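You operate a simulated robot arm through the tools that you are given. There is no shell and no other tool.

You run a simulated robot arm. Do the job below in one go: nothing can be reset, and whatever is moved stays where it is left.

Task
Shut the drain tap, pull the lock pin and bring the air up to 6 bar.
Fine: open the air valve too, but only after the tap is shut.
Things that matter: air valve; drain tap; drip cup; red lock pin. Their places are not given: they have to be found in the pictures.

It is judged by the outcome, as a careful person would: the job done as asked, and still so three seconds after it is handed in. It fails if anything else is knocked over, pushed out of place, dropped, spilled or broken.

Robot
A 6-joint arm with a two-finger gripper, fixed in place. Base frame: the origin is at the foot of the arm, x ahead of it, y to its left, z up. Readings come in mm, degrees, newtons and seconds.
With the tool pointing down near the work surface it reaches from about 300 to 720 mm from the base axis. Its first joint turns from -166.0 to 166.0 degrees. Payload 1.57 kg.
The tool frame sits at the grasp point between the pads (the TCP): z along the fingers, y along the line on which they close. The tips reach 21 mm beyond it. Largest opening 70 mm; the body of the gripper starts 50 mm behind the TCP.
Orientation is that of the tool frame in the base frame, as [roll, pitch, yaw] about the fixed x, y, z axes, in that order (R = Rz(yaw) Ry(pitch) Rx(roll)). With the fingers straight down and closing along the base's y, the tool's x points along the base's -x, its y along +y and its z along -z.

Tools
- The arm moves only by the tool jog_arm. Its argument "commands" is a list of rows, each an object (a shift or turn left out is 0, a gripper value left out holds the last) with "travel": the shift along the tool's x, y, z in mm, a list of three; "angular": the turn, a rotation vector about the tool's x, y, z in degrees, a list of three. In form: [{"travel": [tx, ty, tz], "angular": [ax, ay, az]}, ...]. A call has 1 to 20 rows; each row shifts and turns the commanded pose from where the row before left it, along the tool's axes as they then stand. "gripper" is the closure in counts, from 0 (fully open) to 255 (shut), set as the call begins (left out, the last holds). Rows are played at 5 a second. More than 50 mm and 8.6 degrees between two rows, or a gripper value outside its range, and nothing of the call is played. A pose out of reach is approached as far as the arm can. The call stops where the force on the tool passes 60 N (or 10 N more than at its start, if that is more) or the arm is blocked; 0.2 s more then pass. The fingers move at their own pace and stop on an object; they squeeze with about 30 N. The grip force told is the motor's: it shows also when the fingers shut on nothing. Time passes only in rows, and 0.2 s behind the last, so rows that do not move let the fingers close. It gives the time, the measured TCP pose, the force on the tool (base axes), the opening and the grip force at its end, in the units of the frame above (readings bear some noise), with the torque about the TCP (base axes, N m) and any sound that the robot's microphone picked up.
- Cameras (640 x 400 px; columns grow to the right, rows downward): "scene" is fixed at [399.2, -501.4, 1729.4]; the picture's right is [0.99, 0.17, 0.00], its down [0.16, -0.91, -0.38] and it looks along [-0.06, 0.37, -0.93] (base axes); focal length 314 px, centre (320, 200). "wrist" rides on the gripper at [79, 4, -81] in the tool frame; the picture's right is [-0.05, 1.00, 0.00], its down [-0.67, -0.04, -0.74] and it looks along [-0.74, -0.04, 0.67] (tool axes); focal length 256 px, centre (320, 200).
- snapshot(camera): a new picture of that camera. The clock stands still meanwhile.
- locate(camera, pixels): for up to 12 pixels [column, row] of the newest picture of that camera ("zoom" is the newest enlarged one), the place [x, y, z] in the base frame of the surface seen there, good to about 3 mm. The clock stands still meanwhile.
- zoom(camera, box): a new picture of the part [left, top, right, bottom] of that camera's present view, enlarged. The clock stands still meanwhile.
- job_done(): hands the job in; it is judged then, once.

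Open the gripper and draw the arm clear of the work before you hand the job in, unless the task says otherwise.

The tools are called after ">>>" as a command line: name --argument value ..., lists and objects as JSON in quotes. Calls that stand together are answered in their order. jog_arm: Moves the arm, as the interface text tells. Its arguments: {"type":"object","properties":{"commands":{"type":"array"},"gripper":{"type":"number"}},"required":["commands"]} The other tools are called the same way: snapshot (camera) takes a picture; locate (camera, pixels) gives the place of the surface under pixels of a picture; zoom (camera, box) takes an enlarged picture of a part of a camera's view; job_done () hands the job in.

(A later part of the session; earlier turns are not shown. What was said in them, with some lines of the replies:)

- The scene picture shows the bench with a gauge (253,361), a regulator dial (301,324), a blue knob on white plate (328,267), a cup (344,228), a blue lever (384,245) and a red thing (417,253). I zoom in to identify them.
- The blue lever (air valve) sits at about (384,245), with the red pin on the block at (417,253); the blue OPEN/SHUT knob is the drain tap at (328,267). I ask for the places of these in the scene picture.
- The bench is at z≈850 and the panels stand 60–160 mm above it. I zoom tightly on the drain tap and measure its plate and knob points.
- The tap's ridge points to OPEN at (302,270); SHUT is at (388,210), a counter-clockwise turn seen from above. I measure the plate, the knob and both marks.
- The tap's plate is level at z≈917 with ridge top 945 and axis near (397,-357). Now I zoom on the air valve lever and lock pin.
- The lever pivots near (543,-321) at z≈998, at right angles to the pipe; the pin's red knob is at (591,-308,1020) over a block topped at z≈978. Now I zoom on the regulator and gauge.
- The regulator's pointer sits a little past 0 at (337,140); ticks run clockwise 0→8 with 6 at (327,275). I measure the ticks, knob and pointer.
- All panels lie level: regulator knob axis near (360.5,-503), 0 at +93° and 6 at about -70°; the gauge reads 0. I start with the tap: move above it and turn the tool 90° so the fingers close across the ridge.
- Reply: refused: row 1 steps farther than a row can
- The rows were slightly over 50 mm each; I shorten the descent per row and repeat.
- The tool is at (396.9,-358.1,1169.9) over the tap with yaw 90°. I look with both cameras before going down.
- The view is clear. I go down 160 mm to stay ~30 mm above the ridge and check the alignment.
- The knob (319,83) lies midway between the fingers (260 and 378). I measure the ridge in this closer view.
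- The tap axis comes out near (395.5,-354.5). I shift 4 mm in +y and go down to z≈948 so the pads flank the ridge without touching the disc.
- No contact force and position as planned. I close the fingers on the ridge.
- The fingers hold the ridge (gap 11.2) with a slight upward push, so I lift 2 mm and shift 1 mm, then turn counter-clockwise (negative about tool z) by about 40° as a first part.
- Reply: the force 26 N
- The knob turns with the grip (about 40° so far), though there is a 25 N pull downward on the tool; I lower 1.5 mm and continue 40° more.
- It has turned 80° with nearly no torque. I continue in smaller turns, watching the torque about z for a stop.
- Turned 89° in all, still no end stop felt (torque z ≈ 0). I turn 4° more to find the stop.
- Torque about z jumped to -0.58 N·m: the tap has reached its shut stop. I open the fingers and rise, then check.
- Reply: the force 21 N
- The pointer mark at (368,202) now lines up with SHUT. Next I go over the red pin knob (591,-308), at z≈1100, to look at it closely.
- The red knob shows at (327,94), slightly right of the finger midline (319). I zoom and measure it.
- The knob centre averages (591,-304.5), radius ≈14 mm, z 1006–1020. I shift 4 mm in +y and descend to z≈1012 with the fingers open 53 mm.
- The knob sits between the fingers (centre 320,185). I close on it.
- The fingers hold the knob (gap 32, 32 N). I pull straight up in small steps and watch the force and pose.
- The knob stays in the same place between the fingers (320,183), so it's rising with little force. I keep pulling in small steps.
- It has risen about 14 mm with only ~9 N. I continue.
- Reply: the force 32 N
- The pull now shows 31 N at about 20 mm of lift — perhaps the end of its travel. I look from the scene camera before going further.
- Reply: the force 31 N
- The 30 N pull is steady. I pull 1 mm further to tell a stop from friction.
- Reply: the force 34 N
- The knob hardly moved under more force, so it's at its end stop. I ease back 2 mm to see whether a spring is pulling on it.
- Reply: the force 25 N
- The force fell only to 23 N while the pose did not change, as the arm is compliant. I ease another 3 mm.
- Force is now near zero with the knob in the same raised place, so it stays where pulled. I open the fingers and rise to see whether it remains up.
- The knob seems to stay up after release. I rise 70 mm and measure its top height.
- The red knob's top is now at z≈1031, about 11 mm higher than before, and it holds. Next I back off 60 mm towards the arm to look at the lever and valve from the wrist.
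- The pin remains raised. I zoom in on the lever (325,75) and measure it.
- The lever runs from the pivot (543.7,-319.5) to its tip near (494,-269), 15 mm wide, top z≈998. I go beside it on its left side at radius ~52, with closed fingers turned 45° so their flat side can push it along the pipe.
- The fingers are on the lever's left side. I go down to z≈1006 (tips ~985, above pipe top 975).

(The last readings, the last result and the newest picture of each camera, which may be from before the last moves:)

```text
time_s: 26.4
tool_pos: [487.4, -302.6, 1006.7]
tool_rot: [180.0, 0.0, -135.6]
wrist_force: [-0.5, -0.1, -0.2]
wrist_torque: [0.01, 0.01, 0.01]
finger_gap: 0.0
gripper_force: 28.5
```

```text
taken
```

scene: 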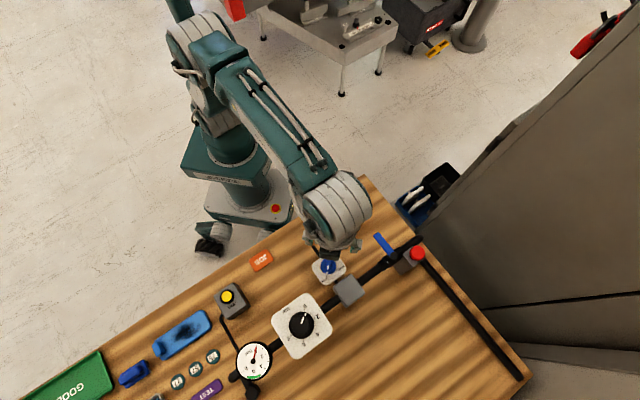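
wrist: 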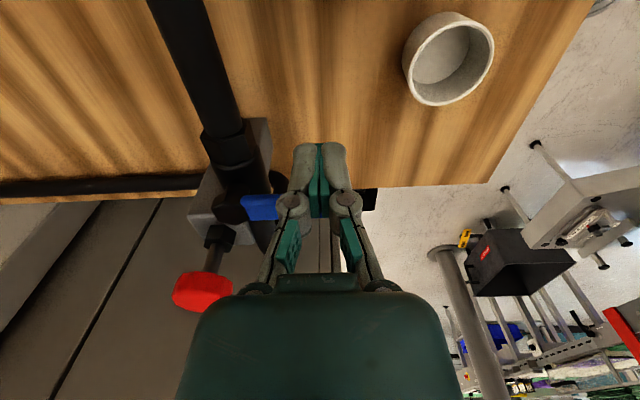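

I'm beside the lever with no contact. I push slowly along the pipe direction (tool -x) 16 mm and read the force.

>>> jog_arm --commands '[{"travel": [-6, 0, 0]}, {"travel": [-4, 0, 0]}, {"travel": [-2, 0, 0]}, {"travel": [-2, 0, 0]}, {"travel": [-2, 0, 0]}]' --gripper 255

```text
time_s: 27.6
tool_pos: [497.3, -292.9, 1006.4]
tool_rot: [179.8, -0.1, -135.7]
wrist_force: [-21.9, -11.6, 5.9]
wrist_torque: [-0.02, 0.35, 0.22]
finger_gap: 5.8
gripper_force: 28.5
```

Contact: 25 N against the push and the gap opened to 5.8 mm. I look before pushing more.

>>> zoom --camera "wrist" --box '[180, 90, 400, 310]'

>>> zoom --camera "scene" --box '[346, 215, 436, 295]'

```text
1.82 times, centred on (290, 200) of wrist
```

zoom: 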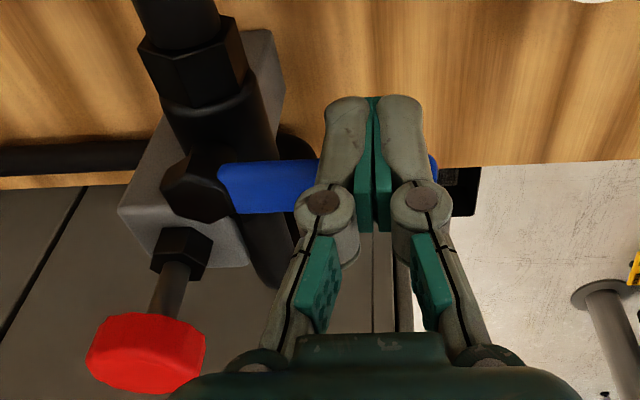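

```text
5.00 times, centred on (391, 255) of scene
```

zoom: 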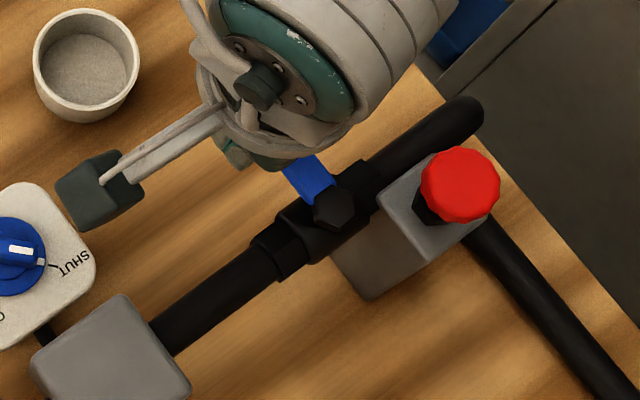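

The lever did not turn under 25 N in this direction. I back off, rise over it and try from its other side with the same care.

>>> jog_arm --commands '[{"travel": [8, 0, 0]}, {"travel": [8, 0, 0]}, {"travel": [0, 0, -25]}, {"travel": [0, 0, -25]}, {"travel": [-27, 0, 0]}, {"travel": [-29, 0, 0]}, {"travel": [0, 0, 0]}]' --gripper 255

>>> snapshot --camera "wrist"

>>> zoom --camera "scene" --box '[346, 215, 436, 295]'

```text
time_s: 29.2
tool_pos: [528.7, -261.7, 1055.2]
tool_rot: [-179.9, -0.1, -135.5]
wrist_force: [-0.4, -0.7, -0.7]
wrist_torque: [0.02, -0.02, 0.0]
finger_gap: 0.0
gripper_force: 28.6
```

```text
taken
```

wrist: 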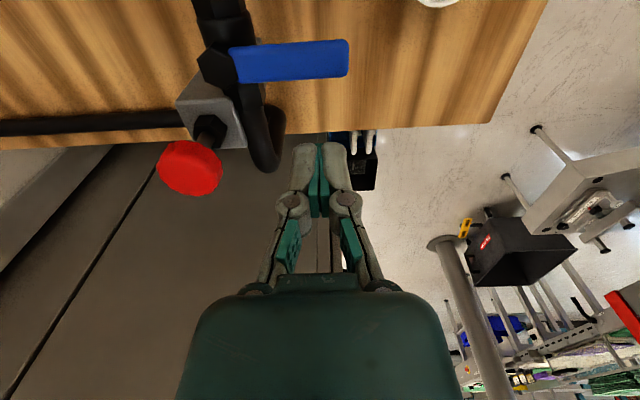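

```text
5.00 times, centred on (391, 255) of scene
```

zoom: 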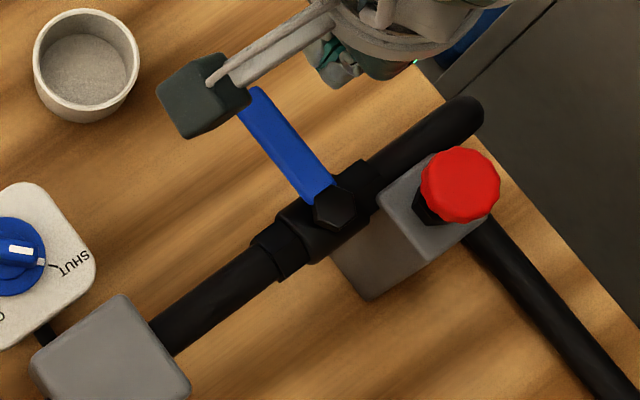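

The lever is unchanged at right angles to the pipe. I lower on its right side and push the other way (tool +x) gently.

>>> jog_arm --commands '[{"travel": [0, 0, 25]}, {"travel": [0, 0, 24]}, {"travel": [5, 0, 0]}, {"travel": [5, 0, 0]}, {"travel": [3, 0, 0]}, {"travel": [2, 0, 0]}, {"travel": [2, 0, 0]}, {"travel": [2, 0, 0]}]' --gripper 255

>>> snapshot --camera "wrist"

```text
time_s: 31.0
tool_pos: [515.9, -274.9, 1006.8]
tool_rot: [-180.0, 0.0, -135.6]
wrist_force: [0.3, 3.7, -0.4]
wrist_torque: [0.06, -0.01, -0.01]
finger_gap: 0.2
gripper_force: 28.3
```

```text
taken
```

wrist: 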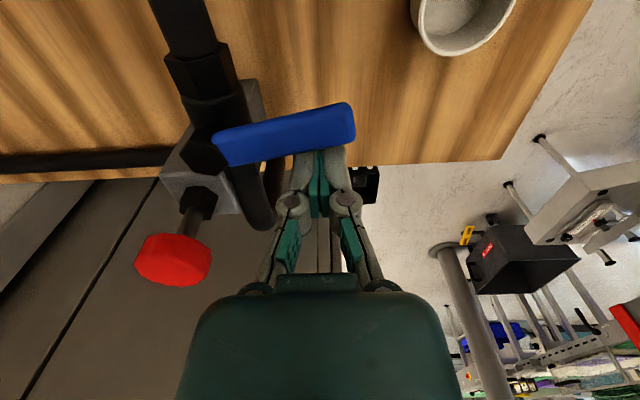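

The lever has turned about 4–5° with only ~4 N, so it opens counter-clockwise (towards the filter). I push it along its arc, first half, in small steps.

>>> jog_arm --commands '[{"travel": [3.4, 0.7, 0]}, {"travel": [3.4, 0.7, 0]}, {"travel": [4.1, 0.25, 0]}, {"travel": [4.1, 0.25, 0]}, {"travel": [4.2, -0.45, 0]}, {"travel": [4.2, -0.45, 0]}, {"travel": [4.25, -1.24, 0]}, {"travel": [4.25, -1.24, 0]}, {"travel": [4.1, -2.1, 0]}, {"travel": [4.1, -2.1, 0]}]' --gripper 255

>>> snapshot --camera "wrist"

>>> zoom --camera "scene" --box '[346, 215, 436, 295]'

```text
time_s: 33.2
tool_pos: [489.3, -308.3, 1005.4]
tool_rot: [180.0, 0.0, -135.6]
wrist_force: [0.1, 1.5, -0.1]
wrist_torque: [0.07, 0.0, -0.04]
finger_gap: 0.0
gripper_force: 28.3
```

```text
taken
```

wrist: 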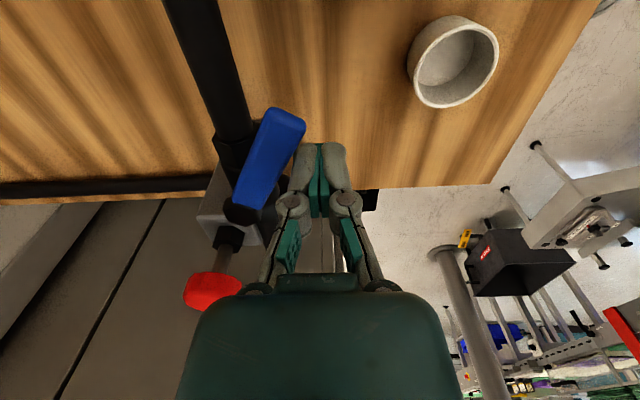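

```text
5.00 times, centred on (391, 255) of scene
```

zoom: 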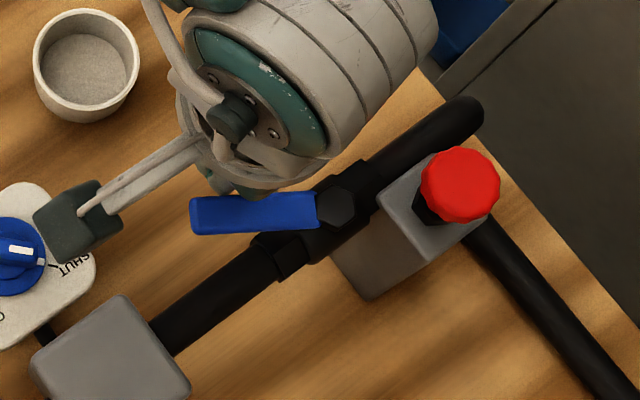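

The lever has swung roughly 55–60° towards the pipe with hardly any force. I push the rest of the arc to line it up.

>>> jog_arm --commands '[{"travel": [3.8, -2.95, 0]}, {"travel": [3.8, -2.95, 0]}, {"travel": [3.25, -3.74, 0]}, {"travel": [3.25, -3.74, 0]}, {"travel": [2.5, -4.5, 0]}, {"travel": [2.5, -4.45, 0]}]' --gripper 255

>>> snapshot --camera "wrist"

>>> zoom --camera "scene" --box '[346, 215, 436, 295]'

```text
time_s: 34.6
tool_pos: [492.4, -337.5, 1006.3]
tool_rot: [180.0, 0.0, -135.5]
wrist_force: [-0.6, 1.8, 0.1]
wrist_torque: [0.0, -0.02, 0.02]
finger_gap: 0.1
gripper_force: 28.3
```

```text
taken
```

wrist: 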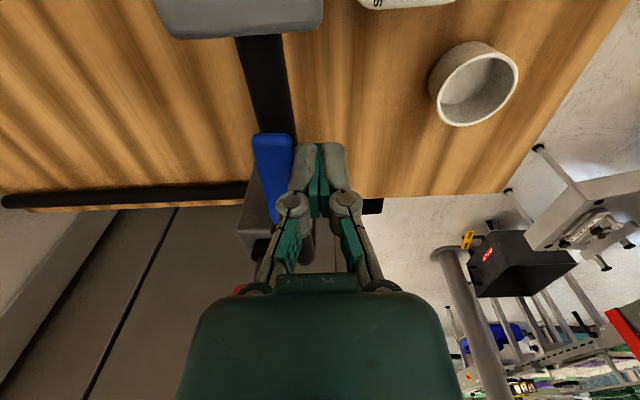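

```text
5.00 times, centred on (391, 255) of scene
```

zoom: 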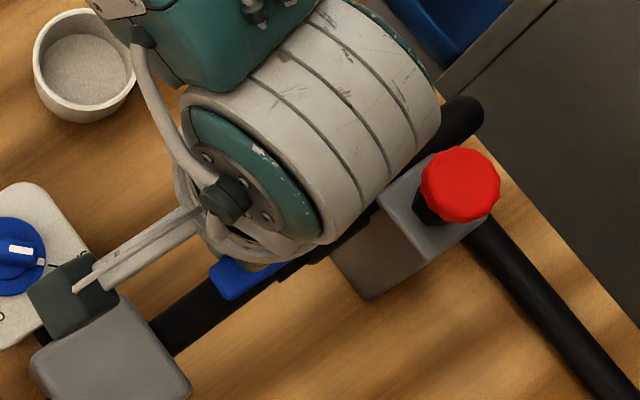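

Nearly in line. I push the last few degrees, mostly sideways (tool -y), watching for the stop.

>>> jog_arm --commands '[{"travel": [1.2, -2.9, 0]}, {"travel": [1.1, -2.85, 0]}, {"travel": [0, -1.5, 0]}, {"travel": [0, -1.5, 0]}]' --gripper 255

>>> snapshot --camera "wrist"

```text
time_s: 35.6
tool_pos: [493.3, -339.8, 1006.0]
tool_rot: [179.4, -0.1, -135.5]
wrist_force: [-33.7, 34.2, -0.8]
wrist_torque: [0.38, 0.37, 0.32]
finger_gap: 0.2
gripper_force: 28.5
```

```text
taken
```

wrist: 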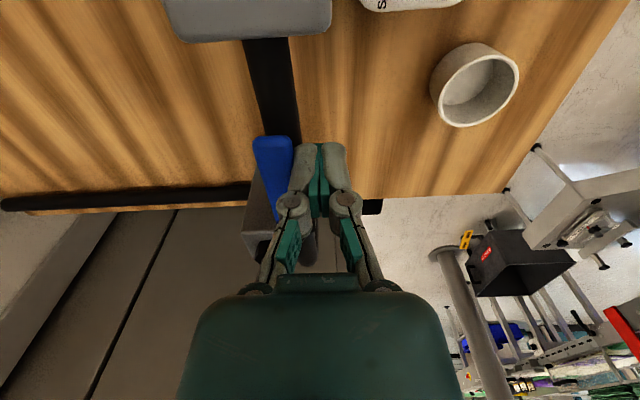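

The push met a firm stop (48 N), with the lever along the pipe. I back away from it and rise to check the lever, pin and gauge.

>>> jog_arm --commands '[{"travel": [0, 6, 0]}, {"travel": [0, 8, 0]}, {"travel": [0, 6, 0]}, {"travel": [0, 0, -30]}, {"travel": [0, 0, -40]}, {"travel": [0, 0, -40]}, {"travel": [0, 0, -30]}]' --gripper 255

>>> zoom --camera "scene" --box '[346, 215, 436, 295]'

>>> zoom --camera "scene" --box '[228, 288, 338, 388]'

>>> snapshot --camera "wrist"

```text
time_s: 37.2
tool_pos: [483.3, -329.5, 1148.2]
tool_rot: [179.9, 0.0, -135.5]
wrist_force: [0.1, -0.7, -0.3]
wrist_torque: [0.0, 0.03, -0.01]
finger_gap: 0.2
gripper_force: 28.5
```

```text
5.00 times, centred on (391, 255) of scene
```

zoom: 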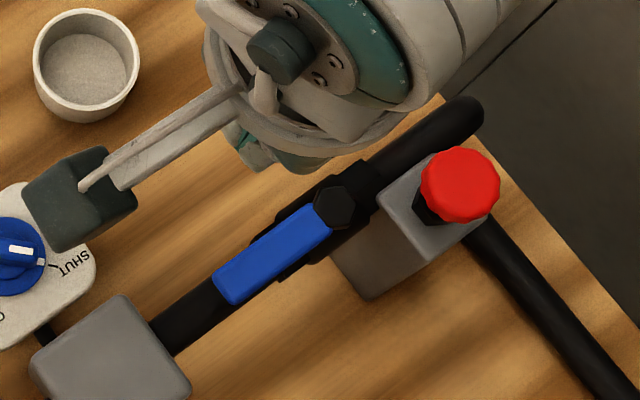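

```text
4.00 times, centred on (283, 338) of scene
```

zoom: 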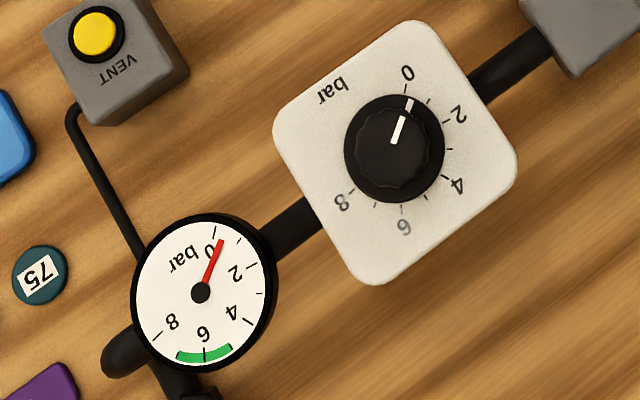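

```text
taken
```

wrist: 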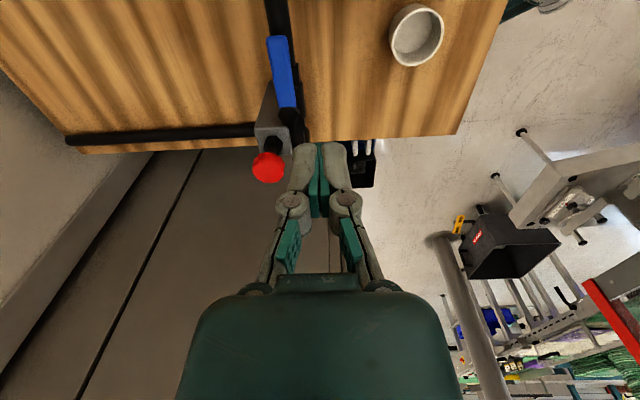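

The lever lies along the pipe, the pin is still up, and the gauge now reads about 0.3 bar, matching the dial. Next I go over the regulator knob (360.5,-503) with open fingers.

>>> jog_arm --commands '[{"travel": [41.8, -7.58, 0]}, {"travel": [41.8, -7.58, 0]}, {"travel": [41.8, -7.58, 0]}, {"travel": [41.8, -7.58, 0]}, {"travel": [41.8, -7.58, 0]}, {"travel": [0, 0, 30]}, {"travel": [0, 0, 10]}]' --gripper 50

>>> snapshot --camera "wrist"

>>> snapshot --camera "scene"

```text
time_s: 38.8
tool_pos: [360.8, -505.4, 1107.6]
tool_rot: [180.0, 0.0, -135.5]
wrist_force: [0.5, -0.4, 0.0]
wrist_torque: [-0.01, 0.0, -0.01]
finger_gap: 56.2
gripper_force: 0.1
```

```text
taken
```

wrist: 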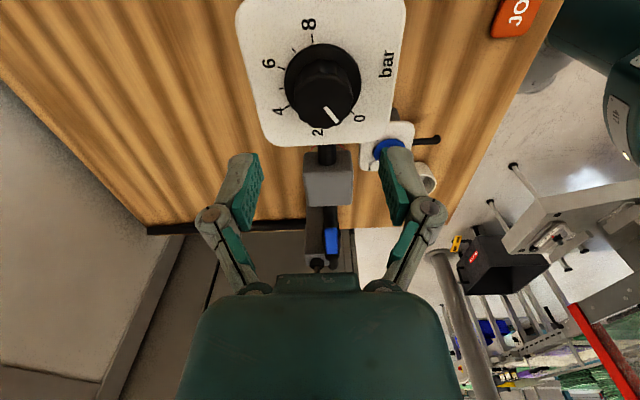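

```text
taken
```

scene: 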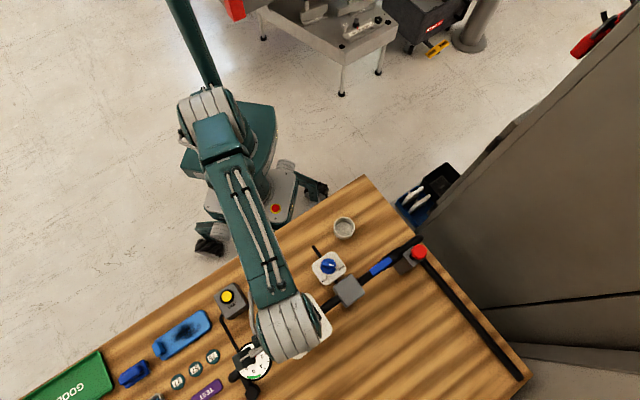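

The knob shows at (322,87) close to the finger midline. I zoom and measure the knob and ticks.

>>> zoom --camera "wrist" --box '[240, 10, 410, 150]'

```text
2.86 times, centred on (325, 80) of wrist
```

zoom: 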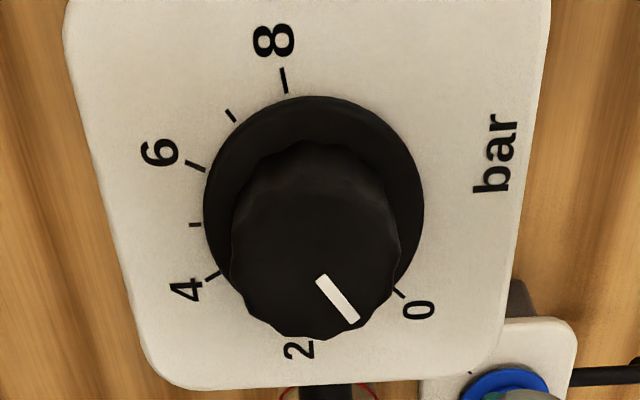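

>>> locate --camera "zoom" --pixels '[[318, 280], [355, 318], [208, 215], [420, 210], [315, 100], [240, 260], [392, 255], [400, 293], [194, 166], [284, 80], [213, 274], [312, 335]]'

```text
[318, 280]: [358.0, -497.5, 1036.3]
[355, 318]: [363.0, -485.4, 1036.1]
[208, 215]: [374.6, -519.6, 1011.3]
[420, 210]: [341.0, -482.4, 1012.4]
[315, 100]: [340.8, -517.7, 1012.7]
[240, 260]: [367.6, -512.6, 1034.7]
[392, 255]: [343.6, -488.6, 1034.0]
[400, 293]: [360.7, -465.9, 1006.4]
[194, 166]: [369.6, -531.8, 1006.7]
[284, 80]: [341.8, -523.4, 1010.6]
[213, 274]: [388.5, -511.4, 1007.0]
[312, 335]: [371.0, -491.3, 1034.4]
```

The knob axis averages about (359.3,-502.5). I correct by ~3 mm and descend to z≈1041, with tips just above the knob's base disc.

>>> jog_arm --commands '[{"travel": [-1, 3, 0]}, {"travel": [0, 0, 30]}, {"travel": [0, 0, 25]}, {"travel": [0, 0, 11]}]' --gripper 50

>>> snapshot --camera "wrist"

```text
time_s: 39.8
tool_pos: [360.2, -503.4, 1040.9]
tool_rot: [179.8, 0.0, -135.6]
wrist_force: [-0.8, 0.0, 1.2]
wrist_torque: [0.01, -0.02, -0.01]
finger_gap: 56.0
gripper_force: 0.0
```

```text
taken
```

wrist: 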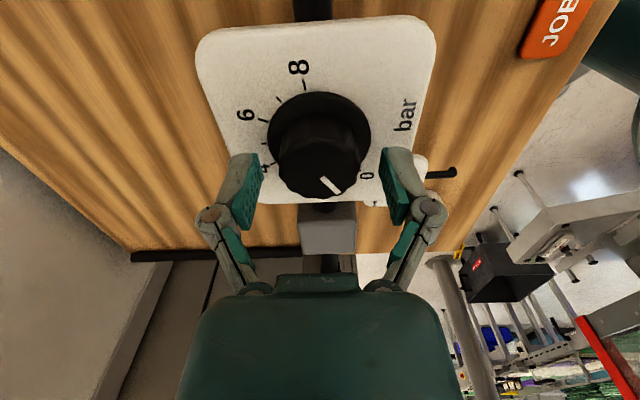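

The knob is centred between the pads. I close on it.

>>> jog_arm --commands '[{"travel": [0, 0, 0]}, {"travel": [0, 0, 0]}, {"travel": [0, 0, 0]}]' --gripper 255

>>> snapshot --camera "wrist"

```text
time_s: 40.6
tool_pos: [360.9, -502.9, 1042.0]
tool_rot: [-179.8, -0.1, -135.4]
wrist_force: [4.8, -4.2, 11.9]
wrist_torque: [-0.46, -0.1, -0.02]
finger_gap: 37.6
gripper_force: 32.3
```

```text
taken
```

wrist: 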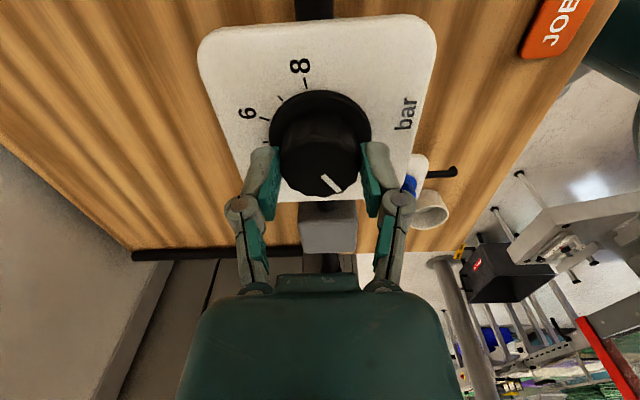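

Grip on the knob (gap 37.6). I relieve the slight downward press by 1.5 mm and turn clockwise (positive about tool z) 40° first.

>>> jog_arm --commands '[{"travel": [0, 0, -1.5]}, {"angular": [0, 0, 5]}, {"angular": [0, 0, 5]}, {"angular": [0, 0, 5]}, {"angular": [0, 0, 5]}, {"angular": [0, 0, 5]}, {"angular": [0, 0, 5]}, {"angular": [0, 0, 5]}, {"angular": [0, 0, 5]}]' --gripper 255

>>> snapshot --camera "wrist"

>>> zoom --camera "scene" --box '[228, 288, 338, 388]'

```text
time_s: 42.6
tool_pos: [359.7, -501.4, 1041.6]
tool_rot: [179.9, 0.0, -175.5]
wrist_force: [14.1, -7.1, 6.3]
wrist_torque: [-0.17, -0.85, 0.01]
finger_gap: 37.4
gripper_force: 32.3
```

```text
taken
```

wrist: 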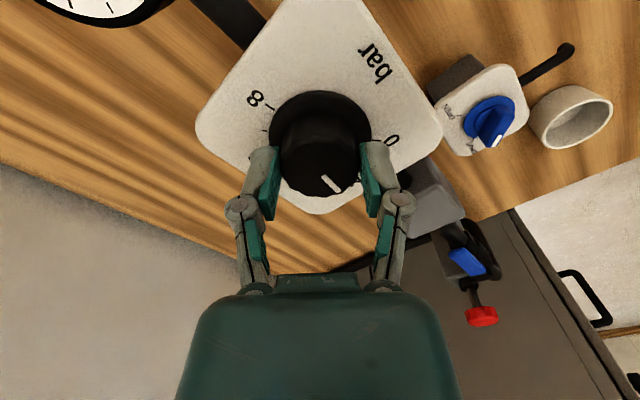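

```text
4.00 times, centred on (283, 338) of scene
```

zoom: 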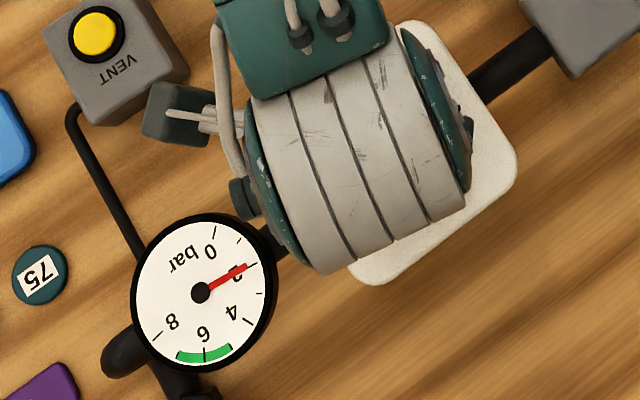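

The gauge follows: about 2 bar after 40°. I ease the side load by ~2 mm and turn another 50°.

>>> jog_arm --commands '[{"travel": [-1.5, -0.8, 0]}, {"angular": [0, 0, 5]}, {"angular": [0, 0, 5]}, {"angular": [0, 0, 5]}, {"angular": [0, 0, 5]}, {"angular": [0, 0, 5]}, {"angular": [0, 0, 5]}, {"angular": [0, 0, 5]}, {"angular": [0, 0, 5]}, {"angular": [0, 0, 5]}, {"angular": [0, 0, 5]}]' --gripper 255

>>> snapshot --camera "wrist"

>>> zoom --camera "scene" --box '[228, 288, 338, 388]'

```text
time_s: 45.0
tool_pos: [359.2, -501.8, 1042.1]
tool_rot: [180.0, -0.3, 134.4]
wrist_force: [-8.5, 11.7, -5.6]
wrist_torque: [0.79, 0.63, 0.0]
finger_gap: 36.8
gripper_force: 32.1
```

```text
taken
```

wrist: 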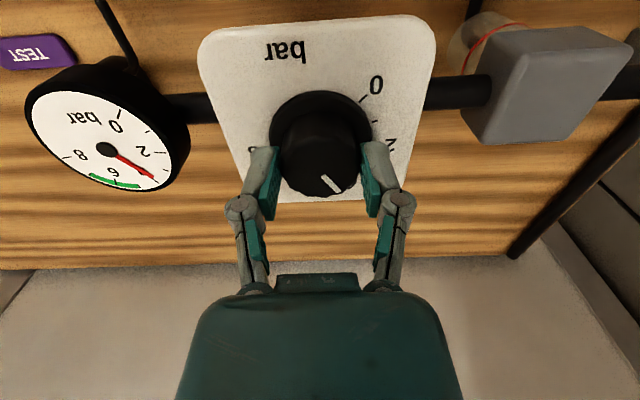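

```text
4.00 times, centred on (283, 338) of scene
```

zoom: 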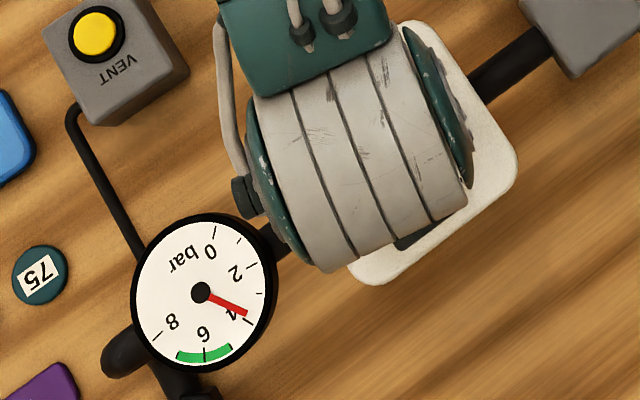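

The gauge is at about 3.8 bar after 90° (27° per bar). I turn another 45°, then check before the last bit.

>>> jog_arm --commands '[{"angular": [0, 0, 5]}, {"angular": [0, 0, 5]}, {"angular": [0, 0, 5]}, {"angular": [0, 0, 5]}, {"angular": [0, 0, 5]}, {"angular": [0, 0, 5]}, {"angular": [0, 0, 5]}, {"angular": [0, 0, 5]}, {"angular": [0, 0, 5]}]' --gripper 255

>>> snapshot --camera "wrist"

>>> zoom --camera "scene" --box '[228, 336, 278, 386]'

```text
time_s: 47.0
tool_pos: [360.9, -502.4, 1043.0]
tool_rot: [-179.9, -0.1, 89.5]
wrist_force: [-5.3, 16.6, -13.4]
wrist_torque: [0.53, -0.08, -0.02]
finger_gap: 37.3
gripper_force: 32.2
```

```text
taken
```

wrist: 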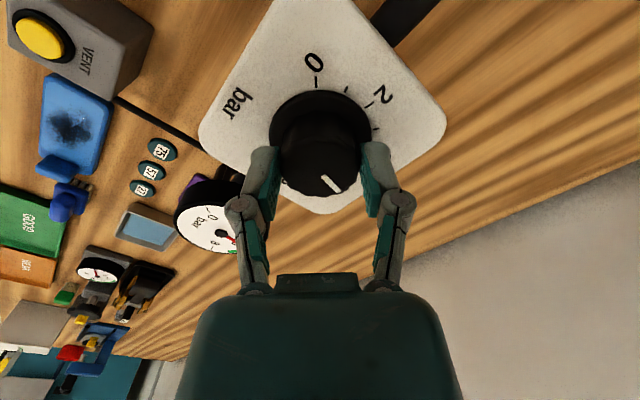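

```text
8.00 times, centred on (253, 361) of scene
```

zoom: 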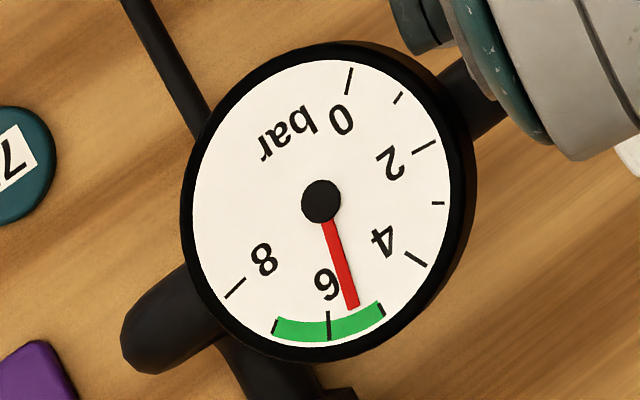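

The gauge reads about 5.5 bar. I turn 13° more to reach 6.

>>> jog_arm --commands '[{"angular": [0, 0, 5]}, {"angular": [0, 0, 5]}, {"angular": [0, 0, 3]}, {"travel": [0, 0, 0]}, {"travel": [0, 0, 0]}]' --gripper 255

>>> zoom --camera "scene" --box '[228, 336, 278, 386]'

```text
time_s: 48.2
tool_pos: [360.9, -500.3, 1042.5]
tool_rot: [-179.8, 0.0, 76.4]
wrist_force: [-2.3, 14.7, -13.8]
wrist_torque: [0.65, -0.23, -0.01]
finger_gap: 37.3
gripper_force: 31.5
```

```text
8.00 times, centred on (253, 361) of scene
```

zoom: 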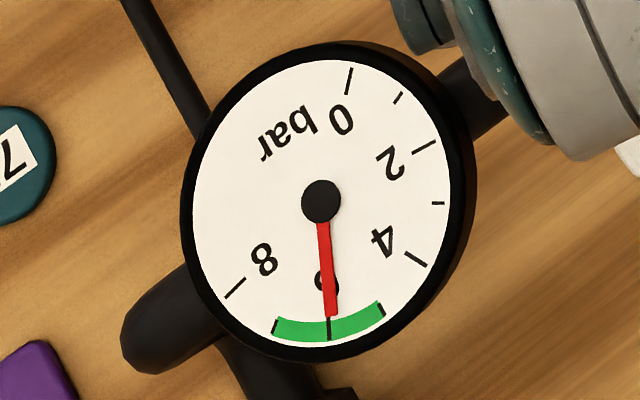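

The needle stands practically on 6 (tip 331,316 versus tick 328,325). I add 1°, ease the side load, then open the fingers and rise.

>>> jog_arm --commands '[{"angular": [0, 0, 1.2]}, {"travel": [1.5, 0, 1]}, {"travel": [0, 0, 0]}]' --gripper 255

>>> jog_arm --commands '[{"travel": [0, 0, 0]}, {"travel": [0, 0, 0]}, {"travel": [0, 0, -15]}, {"travel": [0, 0, -25]}, {"travel": [0, 0, -40]}, {"travel": [0, 0, -40]}]' --gripper 50

>>> snapshot --camera "wrist"

>>> zoom --camera "scene" --box '[228, 336, 278, 386]'

```text
time_s: 49.0
tool_pos: [360.5, -502.2, 1041.6]
tool_rot: [180.0, 0.1, 75.2]
wrist_force: [3.0, 6.5, -6.3]
wrist_torque: [0.51, -0.16, -0.01]
finger_gap: 37.1
gripper_force: 31.8
```

```text
time_s: 50.4
tool_pos: [361.2, -502.4, 1160.1]
tool_rot: [-179.9, -0.1, 75.3]
wrist_force: [-0.7, 0.1, 0.6]
wrist_torque: [0.0, -0.01, 0.02]
finger_gap: 56.2
gripper_force: 0.1
```

```text
taken
```

wrist: 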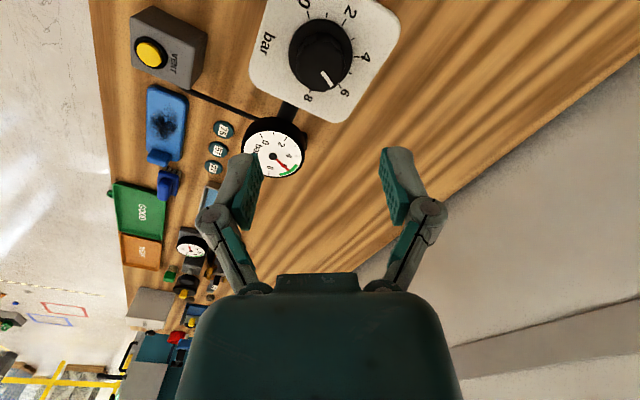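

```text
8.00 times, centred on (253, 361) of scene
```

zoom: 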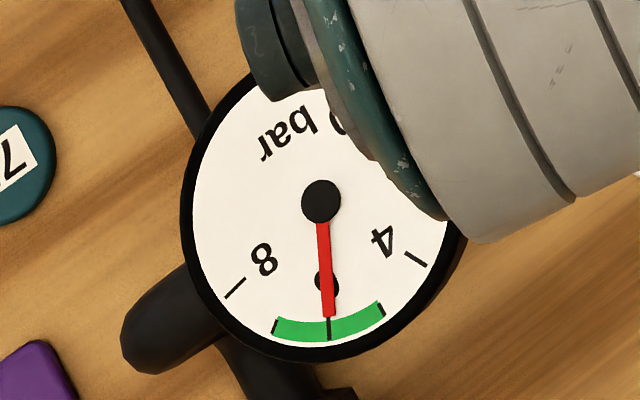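

The gauge stays at 6. I rise to ~1300, turn the tool back and draw the arm to its start area.

>>> jog_arm --commands '[{"travel": [0, 0, -40]}, {"travel": [0, 0, -50]}, {"travel": [0, 0, -50]}, {"angular": [0, 0, -8.05]}, {"angular": [0, 0, -8.05]}, {"angular": [0, 0, -8.05]}, {"angular": [0, 0, -8.05]}, {"angular": [0, 0, -8.05]}, {"angular": [0, 0, -8.05]}, {"angular": [0, 0, -8.05]}, {"angular": [0, 0, -8.05]}, {"angular": [0, 0, -8.05]}, {"angular": [0, 0, -8.05]}, {"angular": [0, 0, -8.05]}, {"angular": [0, 0, -8.05]}, {"angular": [0, 0, -8.05]}]' --gripper 0

>>> jog_arm --commands '[{"travel": [19.1, 37.9, 0]}, {"travel": [19.1, 37.9, 0]}, {"travel": [19.1, 37.9, 0]}, {"travel": [19.1, 37.9, 0]}, {"travel": [19.1, 37.9, 0]}, {"travel": [19.1, 37.9, 0]}, {"travel": [19.1, 37.9, 0]}]' --gripper 0

>>> snapshot --camera "scene"

>>> zoom --camera "scene" --box '[290, 200, 450, 300]'

>>> zoom --camera "scene" --box '[200, 270, 360, 400]'

```text
time_s: 53.8
tool_pos: [337.0, -466.5, 1261.9]
tool_rot: [179.9, 0.0, -179.9]
wrist_force: [-0.4, 0.1, -0.2]
wrist_torque: [0.0, -0.01, 0.03]
finger_gap: 70.1
gripper_force: 0.1
out of reach, approached as far as the arm can: row 2, 3
```

```text
time_s: 55.4
tool_pos: [203.6, -198.2, 1265.7]
tool_rot: [-179.9, 0.0, 180.0]
wrist_force: [0.6, -0.2, -0.2]
wrist_torque: [0.01, 0.05, 0.02]
finger_gap: 70.1
gripper_force: 0.1
```

```text
taken
```

scene: 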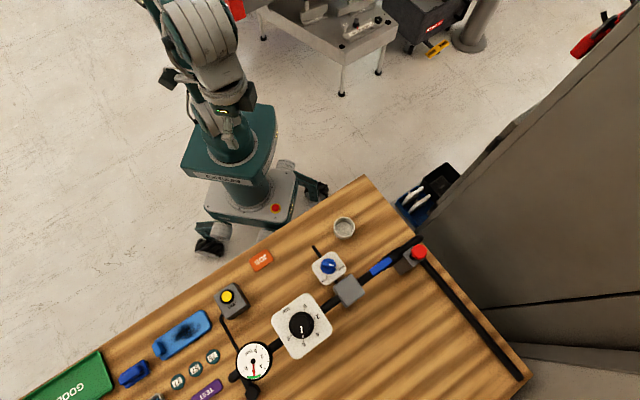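

```text
4.00 times, centred on (370, 250) of scene
```

zoom: 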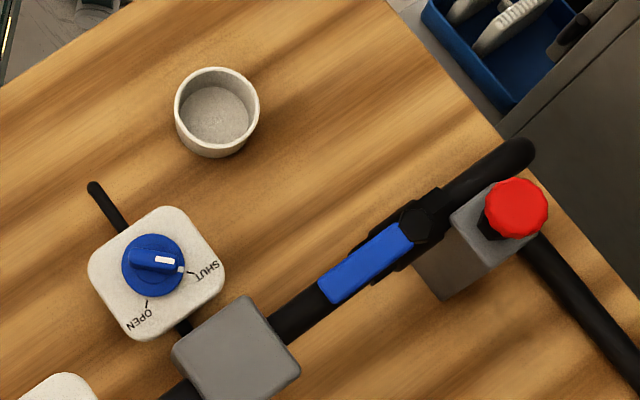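

```text
3.08 times, centred on (280, 335) of scene
```

zoom: 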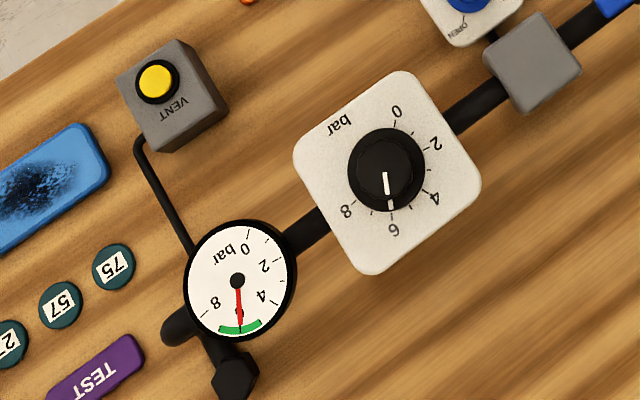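

Everything reads right: tap on SHUT, lever along the pipe, dial and gauge on 6, cup in place. I do one last check that the pin knob is still raised.

>>> zoom --camera "scene" --box '[388, 228, 448, 278]'

>>> locate --camera "scene" --pixels '[[418, 252], [420, 250], [416, 254], [344, 219], [344, 230]]'

>>> zoom --camera "scene" --box '[228, 336, 278, 386]'

```text
8.00 times, centred on (418, 253) of scene
```

zoom: 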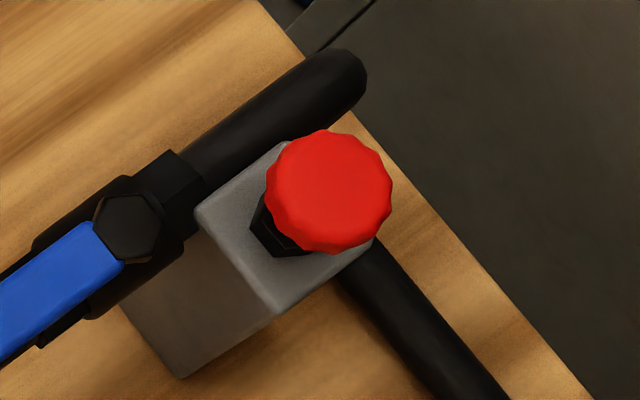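

```text
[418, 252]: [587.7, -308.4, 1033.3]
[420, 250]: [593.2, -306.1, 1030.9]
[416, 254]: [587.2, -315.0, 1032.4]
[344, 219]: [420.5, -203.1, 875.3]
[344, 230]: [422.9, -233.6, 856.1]
```

```text
8.00 times, centred on (253, 361) of scene
```

zoom: 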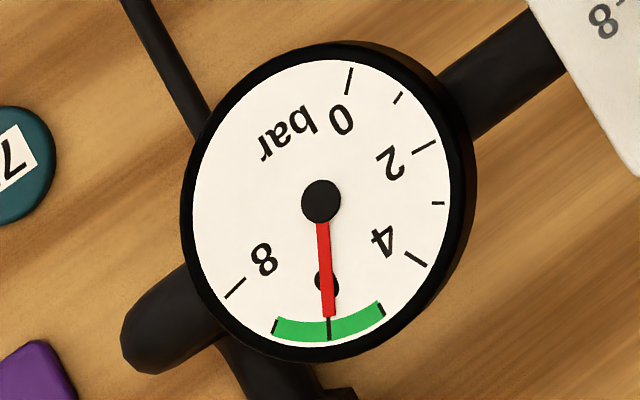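

The pin knob is still up at z≈1032 (it began at 1020), the gauge needle (329,316) sits on the 6 mark, the cup hasn't moved, and the arm is clear with the gripper open. I hand the job in.

>>> job_done

```text
The job is handed in.
```

The job is done and handed in. The drain tap is shut, the lock pin is pulled, the air valve is open and the gauge reads 6 bar.

- **Drain tap:** I turned it about 90° from OPEN until it met its stop, and the pointer lines up with SHUT. This was done before the air valve was touched.
- **Lock pin:** I pulled it up to its stop, about 11–12 mm. It doesn't come out; it stays raised by itself, and was still up at the last check.
- **Air valve:** the lever now lies along the pipe, against its stop. My first push was in the wrong direction. The lever did not move under about 25 N, and then turned freely the other way.
- **Air pressure:** the regulator dial is set to 6, and the gauge needle stayed on the 6 mark after I let go.

The drip cup is where it was, and I saw nothing else on the bench out of place. The gripper is open and the arm is back near its start position, clear of the work.
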